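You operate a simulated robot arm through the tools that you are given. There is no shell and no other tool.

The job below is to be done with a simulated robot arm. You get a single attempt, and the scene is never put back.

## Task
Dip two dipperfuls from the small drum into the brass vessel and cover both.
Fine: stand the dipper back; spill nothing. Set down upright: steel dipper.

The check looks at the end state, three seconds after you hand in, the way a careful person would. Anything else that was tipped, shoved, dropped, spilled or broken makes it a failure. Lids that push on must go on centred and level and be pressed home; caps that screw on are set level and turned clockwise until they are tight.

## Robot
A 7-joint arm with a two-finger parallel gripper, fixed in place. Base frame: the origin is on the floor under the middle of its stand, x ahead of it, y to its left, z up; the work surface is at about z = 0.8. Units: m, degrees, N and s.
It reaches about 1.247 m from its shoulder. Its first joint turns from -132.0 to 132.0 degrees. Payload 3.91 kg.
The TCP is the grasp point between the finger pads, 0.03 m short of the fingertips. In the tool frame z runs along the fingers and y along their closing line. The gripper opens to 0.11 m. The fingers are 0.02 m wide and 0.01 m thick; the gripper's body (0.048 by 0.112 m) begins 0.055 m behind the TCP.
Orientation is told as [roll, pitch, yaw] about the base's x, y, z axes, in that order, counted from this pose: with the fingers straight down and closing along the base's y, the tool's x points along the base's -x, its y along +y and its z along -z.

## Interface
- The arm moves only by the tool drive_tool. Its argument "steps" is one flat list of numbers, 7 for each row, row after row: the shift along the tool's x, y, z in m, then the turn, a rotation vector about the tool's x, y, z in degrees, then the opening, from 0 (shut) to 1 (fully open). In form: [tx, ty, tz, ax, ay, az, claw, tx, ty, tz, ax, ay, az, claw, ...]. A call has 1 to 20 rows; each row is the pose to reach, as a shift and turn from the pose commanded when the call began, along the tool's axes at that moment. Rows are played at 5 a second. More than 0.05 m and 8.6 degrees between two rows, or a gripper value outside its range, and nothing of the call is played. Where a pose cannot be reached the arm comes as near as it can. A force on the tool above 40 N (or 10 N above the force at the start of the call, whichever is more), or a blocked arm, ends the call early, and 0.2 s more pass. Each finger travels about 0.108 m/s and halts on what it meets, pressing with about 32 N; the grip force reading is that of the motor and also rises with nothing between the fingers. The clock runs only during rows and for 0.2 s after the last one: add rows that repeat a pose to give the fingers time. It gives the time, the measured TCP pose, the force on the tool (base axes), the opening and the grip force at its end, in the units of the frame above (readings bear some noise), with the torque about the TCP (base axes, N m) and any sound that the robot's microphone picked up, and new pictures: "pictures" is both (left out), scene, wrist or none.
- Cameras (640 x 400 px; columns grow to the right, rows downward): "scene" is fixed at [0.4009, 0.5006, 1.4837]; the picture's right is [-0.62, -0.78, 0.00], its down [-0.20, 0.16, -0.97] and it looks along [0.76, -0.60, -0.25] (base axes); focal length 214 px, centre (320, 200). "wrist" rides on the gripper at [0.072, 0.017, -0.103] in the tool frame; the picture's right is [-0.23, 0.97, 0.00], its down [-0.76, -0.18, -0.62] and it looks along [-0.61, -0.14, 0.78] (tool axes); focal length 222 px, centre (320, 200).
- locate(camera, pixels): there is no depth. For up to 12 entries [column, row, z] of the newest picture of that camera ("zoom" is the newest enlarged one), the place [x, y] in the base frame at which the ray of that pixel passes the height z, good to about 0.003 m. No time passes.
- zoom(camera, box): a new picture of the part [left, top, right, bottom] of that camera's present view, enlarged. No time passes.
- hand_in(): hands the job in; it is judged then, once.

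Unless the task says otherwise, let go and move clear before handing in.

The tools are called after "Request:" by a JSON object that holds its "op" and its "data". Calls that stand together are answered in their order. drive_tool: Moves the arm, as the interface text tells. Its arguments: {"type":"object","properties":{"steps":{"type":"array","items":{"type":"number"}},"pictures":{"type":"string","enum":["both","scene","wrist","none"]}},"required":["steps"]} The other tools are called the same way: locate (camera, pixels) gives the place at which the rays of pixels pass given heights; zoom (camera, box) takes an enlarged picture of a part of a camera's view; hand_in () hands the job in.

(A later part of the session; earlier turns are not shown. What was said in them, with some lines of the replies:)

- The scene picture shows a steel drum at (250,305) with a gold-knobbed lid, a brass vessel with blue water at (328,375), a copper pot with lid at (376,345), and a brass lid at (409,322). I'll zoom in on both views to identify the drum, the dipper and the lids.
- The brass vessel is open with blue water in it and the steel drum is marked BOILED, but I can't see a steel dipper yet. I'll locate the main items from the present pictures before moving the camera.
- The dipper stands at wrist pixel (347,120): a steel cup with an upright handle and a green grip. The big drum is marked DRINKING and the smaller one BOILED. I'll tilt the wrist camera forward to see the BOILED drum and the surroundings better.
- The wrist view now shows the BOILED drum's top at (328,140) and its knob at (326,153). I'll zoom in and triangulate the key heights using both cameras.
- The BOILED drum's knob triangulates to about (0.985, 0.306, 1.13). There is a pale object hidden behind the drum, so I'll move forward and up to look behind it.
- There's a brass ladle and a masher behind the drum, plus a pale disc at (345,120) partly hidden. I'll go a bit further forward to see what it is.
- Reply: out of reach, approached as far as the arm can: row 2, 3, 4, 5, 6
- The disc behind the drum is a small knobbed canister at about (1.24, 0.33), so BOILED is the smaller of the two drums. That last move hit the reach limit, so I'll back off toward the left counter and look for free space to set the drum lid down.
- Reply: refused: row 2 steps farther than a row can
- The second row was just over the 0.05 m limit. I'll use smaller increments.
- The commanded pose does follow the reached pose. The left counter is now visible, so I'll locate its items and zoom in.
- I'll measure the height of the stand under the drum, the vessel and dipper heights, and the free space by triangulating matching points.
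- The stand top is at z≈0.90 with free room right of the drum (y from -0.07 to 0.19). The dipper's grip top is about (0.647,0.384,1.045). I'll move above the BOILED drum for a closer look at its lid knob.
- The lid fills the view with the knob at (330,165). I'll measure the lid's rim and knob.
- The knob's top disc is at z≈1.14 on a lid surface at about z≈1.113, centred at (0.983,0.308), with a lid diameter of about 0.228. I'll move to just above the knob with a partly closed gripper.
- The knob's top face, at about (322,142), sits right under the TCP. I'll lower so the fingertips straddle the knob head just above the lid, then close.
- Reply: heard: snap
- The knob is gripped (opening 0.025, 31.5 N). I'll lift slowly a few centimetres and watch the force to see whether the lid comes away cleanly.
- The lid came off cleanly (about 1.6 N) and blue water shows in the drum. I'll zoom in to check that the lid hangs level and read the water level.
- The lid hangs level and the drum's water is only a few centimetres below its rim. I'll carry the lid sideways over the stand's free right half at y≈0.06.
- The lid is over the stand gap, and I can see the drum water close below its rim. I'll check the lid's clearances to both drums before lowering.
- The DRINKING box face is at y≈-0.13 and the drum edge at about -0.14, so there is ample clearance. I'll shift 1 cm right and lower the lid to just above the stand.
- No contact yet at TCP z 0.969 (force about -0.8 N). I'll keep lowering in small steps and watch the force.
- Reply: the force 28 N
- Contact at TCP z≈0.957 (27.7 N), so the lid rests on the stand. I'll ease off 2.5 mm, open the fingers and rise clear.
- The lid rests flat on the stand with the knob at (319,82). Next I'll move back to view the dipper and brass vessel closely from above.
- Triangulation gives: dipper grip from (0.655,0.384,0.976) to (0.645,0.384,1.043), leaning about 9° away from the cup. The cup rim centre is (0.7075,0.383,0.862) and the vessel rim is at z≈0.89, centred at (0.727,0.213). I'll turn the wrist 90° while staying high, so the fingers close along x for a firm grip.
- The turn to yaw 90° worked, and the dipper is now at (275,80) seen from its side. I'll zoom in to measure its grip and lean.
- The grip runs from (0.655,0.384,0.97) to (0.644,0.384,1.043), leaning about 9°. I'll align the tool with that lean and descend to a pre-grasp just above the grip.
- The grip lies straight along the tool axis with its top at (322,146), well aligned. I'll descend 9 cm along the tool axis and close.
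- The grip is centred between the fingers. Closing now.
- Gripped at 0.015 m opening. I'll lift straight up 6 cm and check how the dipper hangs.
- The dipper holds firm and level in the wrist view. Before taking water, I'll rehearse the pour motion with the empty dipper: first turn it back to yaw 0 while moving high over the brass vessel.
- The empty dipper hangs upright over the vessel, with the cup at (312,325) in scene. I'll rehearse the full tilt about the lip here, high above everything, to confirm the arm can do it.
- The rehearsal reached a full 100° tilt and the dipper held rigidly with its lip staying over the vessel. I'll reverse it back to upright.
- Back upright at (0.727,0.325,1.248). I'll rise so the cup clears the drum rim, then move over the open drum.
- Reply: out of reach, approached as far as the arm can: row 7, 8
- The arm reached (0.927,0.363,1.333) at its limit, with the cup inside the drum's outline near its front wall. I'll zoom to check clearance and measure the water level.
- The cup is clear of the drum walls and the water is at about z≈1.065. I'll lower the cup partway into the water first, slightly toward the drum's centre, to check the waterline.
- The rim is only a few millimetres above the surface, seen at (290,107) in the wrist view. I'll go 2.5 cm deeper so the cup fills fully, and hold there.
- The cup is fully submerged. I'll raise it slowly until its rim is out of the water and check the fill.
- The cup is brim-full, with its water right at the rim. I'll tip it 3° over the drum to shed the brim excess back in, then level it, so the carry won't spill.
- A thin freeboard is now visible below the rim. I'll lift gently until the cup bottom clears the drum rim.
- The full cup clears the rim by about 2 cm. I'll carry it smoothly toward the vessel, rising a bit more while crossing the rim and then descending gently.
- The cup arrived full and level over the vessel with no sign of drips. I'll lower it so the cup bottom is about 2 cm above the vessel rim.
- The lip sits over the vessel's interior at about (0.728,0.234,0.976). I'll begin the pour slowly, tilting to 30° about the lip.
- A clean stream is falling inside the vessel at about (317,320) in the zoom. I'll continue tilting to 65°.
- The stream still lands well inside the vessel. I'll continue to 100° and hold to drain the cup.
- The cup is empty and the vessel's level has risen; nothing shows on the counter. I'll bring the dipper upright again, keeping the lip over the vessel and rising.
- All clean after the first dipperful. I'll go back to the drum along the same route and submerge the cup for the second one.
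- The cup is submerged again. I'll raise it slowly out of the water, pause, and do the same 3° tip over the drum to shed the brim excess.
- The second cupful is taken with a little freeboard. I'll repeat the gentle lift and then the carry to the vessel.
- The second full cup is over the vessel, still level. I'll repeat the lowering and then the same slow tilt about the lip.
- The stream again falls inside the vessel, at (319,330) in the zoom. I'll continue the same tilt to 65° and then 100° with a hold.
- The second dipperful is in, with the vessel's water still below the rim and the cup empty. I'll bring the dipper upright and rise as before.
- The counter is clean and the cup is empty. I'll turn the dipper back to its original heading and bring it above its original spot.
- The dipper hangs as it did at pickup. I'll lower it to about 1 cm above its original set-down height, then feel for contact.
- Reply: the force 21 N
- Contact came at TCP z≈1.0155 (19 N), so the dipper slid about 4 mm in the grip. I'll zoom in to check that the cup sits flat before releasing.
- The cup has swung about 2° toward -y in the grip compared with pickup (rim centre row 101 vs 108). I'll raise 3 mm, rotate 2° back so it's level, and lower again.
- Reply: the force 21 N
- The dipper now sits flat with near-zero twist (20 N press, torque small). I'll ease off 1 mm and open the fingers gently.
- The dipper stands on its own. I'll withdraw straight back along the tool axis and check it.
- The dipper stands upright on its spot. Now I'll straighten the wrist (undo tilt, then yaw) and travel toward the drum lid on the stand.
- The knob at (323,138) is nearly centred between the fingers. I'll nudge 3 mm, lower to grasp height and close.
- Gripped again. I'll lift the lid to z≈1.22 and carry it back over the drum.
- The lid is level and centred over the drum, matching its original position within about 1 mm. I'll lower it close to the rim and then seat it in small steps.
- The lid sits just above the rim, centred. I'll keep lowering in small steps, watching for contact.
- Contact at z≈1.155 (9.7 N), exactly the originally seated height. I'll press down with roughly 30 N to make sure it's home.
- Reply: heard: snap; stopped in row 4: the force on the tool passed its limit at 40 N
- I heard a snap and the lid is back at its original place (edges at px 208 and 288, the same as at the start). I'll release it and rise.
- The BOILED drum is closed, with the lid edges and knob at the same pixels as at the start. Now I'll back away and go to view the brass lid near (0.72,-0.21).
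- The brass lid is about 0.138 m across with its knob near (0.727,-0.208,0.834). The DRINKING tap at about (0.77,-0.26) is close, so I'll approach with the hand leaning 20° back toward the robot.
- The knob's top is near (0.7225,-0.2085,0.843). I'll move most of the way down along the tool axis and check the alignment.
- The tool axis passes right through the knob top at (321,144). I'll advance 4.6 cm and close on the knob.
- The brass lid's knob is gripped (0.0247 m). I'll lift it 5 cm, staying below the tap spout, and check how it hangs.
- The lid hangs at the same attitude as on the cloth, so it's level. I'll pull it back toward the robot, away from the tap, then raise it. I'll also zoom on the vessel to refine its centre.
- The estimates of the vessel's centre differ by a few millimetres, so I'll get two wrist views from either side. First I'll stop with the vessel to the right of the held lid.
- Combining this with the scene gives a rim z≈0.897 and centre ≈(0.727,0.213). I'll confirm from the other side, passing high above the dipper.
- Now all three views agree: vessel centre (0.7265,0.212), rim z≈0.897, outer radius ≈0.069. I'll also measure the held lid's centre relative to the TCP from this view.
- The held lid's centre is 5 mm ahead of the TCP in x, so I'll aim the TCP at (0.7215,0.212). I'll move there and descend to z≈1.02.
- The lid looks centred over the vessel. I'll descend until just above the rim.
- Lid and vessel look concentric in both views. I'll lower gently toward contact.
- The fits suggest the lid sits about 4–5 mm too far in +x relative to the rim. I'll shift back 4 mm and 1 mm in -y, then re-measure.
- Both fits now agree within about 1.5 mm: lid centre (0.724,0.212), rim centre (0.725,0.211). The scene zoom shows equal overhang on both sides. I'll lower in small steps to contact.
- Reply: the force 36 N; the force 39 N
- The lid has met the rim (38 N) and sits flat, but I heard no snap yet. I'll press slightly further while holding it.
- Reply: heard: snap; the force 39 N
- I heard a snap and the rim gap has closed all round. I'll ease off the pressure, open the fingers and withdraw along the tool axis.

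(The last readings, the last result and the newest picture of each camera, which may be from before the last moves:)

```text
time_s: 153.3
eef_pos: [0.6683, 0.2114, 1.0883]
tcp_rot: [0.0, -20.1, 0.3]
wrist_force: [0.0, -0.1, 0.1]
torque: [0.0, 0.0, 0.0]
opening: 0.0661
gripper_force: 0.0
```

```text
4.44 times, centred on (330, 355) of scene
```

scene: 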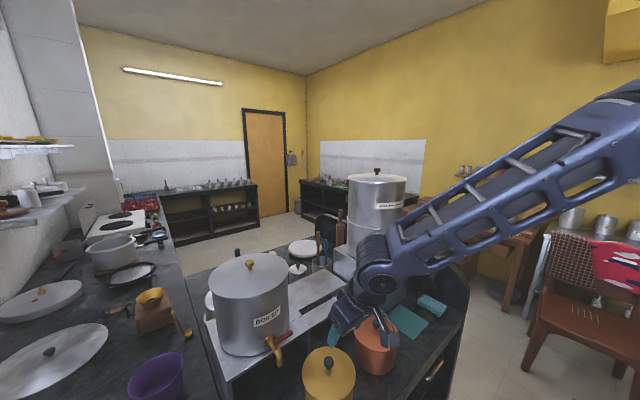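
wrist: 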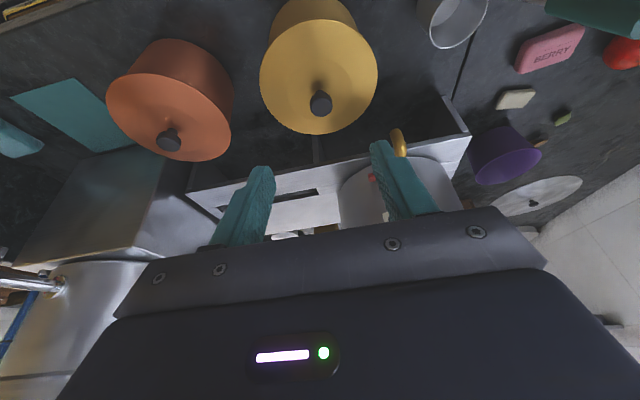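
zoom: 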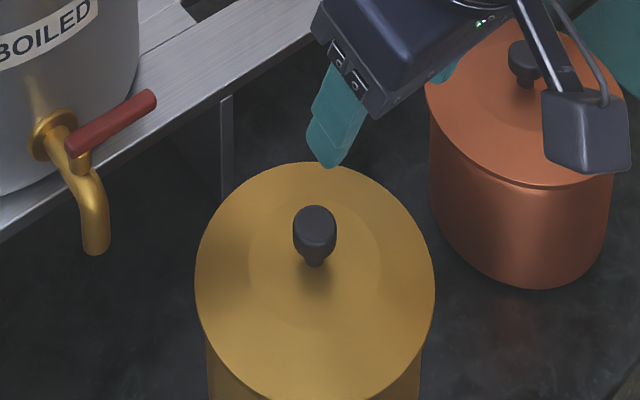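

The brass lid sits level and centred, with the snap heard. I'll retreat up and back to look over the whole workspace.

Request:
{"op": "drive_tool", "data": {"steps": [0.0046, 0, -0.0417, 0, 2.5, 0, 0.6, 0.0092, 0, -0.0834, 0, 5, 0, 0.6, 0.0137, 0, -0.1251, 0, 7.5, 0, 0.6, 0.0183, 0, -0.1668, 0, 10, 0, 0.8, 0.0229, 0, -0.2084, 0, 12.5, 0, 0.8, 0.0275, 0, -0.2501, 0, 15, 0, 1, 0.032, 0, -0.2918, 0, 17.5, 0, 1, 0.0366, 0, -0.3335, 0, 20, 0, 1, 0.0366, 0, -0.3335, 0, 20, 0, 1], "pictures": "both"}}

Request:
{"op": "zoom", "data": {"camera": "wrist", "box": [140, 60, 460, 240]}}

Request:
{"op": "zoom", "data": {"camera": "scene", "box": [190, 230, 450, 400]}}

```text
time_s: 155.3
eef_pos: [0.5165, 0.2093, 1.3883]
tcp_rot: [0.0, -0.2, 0.2]
wrist_force: [-0.4, -0.6, 0.4]
torque: [0.03, 0.0, 0.03]
opening: 0.1102
gripper_force: 0.0
```

scene: 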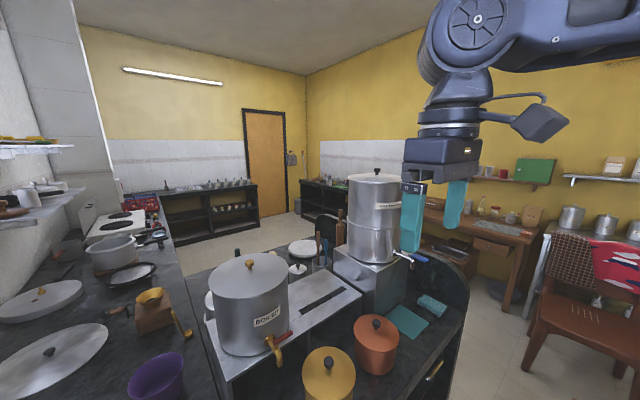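
wrist: 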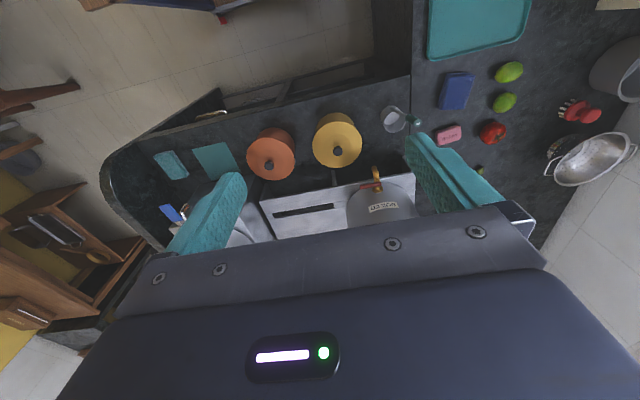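

```text
2.00 times, centred on (300, 150) of wrist
```

zoom: 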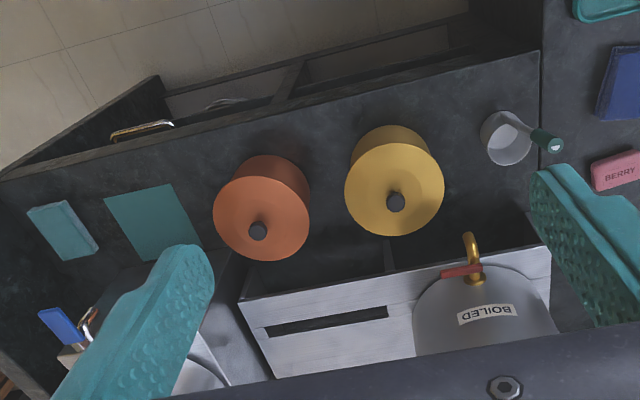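

```text
2.35 times, centred on (320, 315) of scene
```

zoom: 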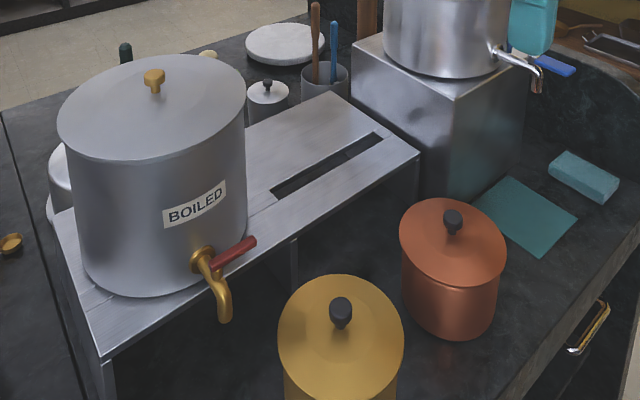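

Everything checks out in these views:
- The BOILED drum and the brass vessel are both covered, and the lids look level and centred.
- The dipper stands upright at (395,118) in the wrist view.
- The counter is dry, and nothing else looks moved.
- The gripper is open and clear.

I'll hand in now.

Request:
{"op": "hand_in", "data": {}}

```text
The job is handed in.
```

The job is handed in: two dipperfuls went from the small drum into the brass vessel, and both are covered. I took the drum marked BOILED to be the small drum, since the other one, marked DRINKING, is larger.

- **Water:** I tipped each full cup about 3° over the drum first to shed the excess at the brim. Both pours landed inside the vessel, and I saw no drips or spills in the pictures.
- **Dipper:** it stands upright, empty, on the spot it came from and facing the same way. It had slipped a few millimetres in the gripper, so I levelled it before letting go.
- **Drum lid:** it is back where it started. I pressed it down until it snapped.
- **Brass lid:** it is on the vessel, centred to within about 1.5 mm by my measurements. I pressed it down until it snapped.

In the last pictures nothing else looked tipped or moved, and the arm was open and clear. I don't have the judging result.
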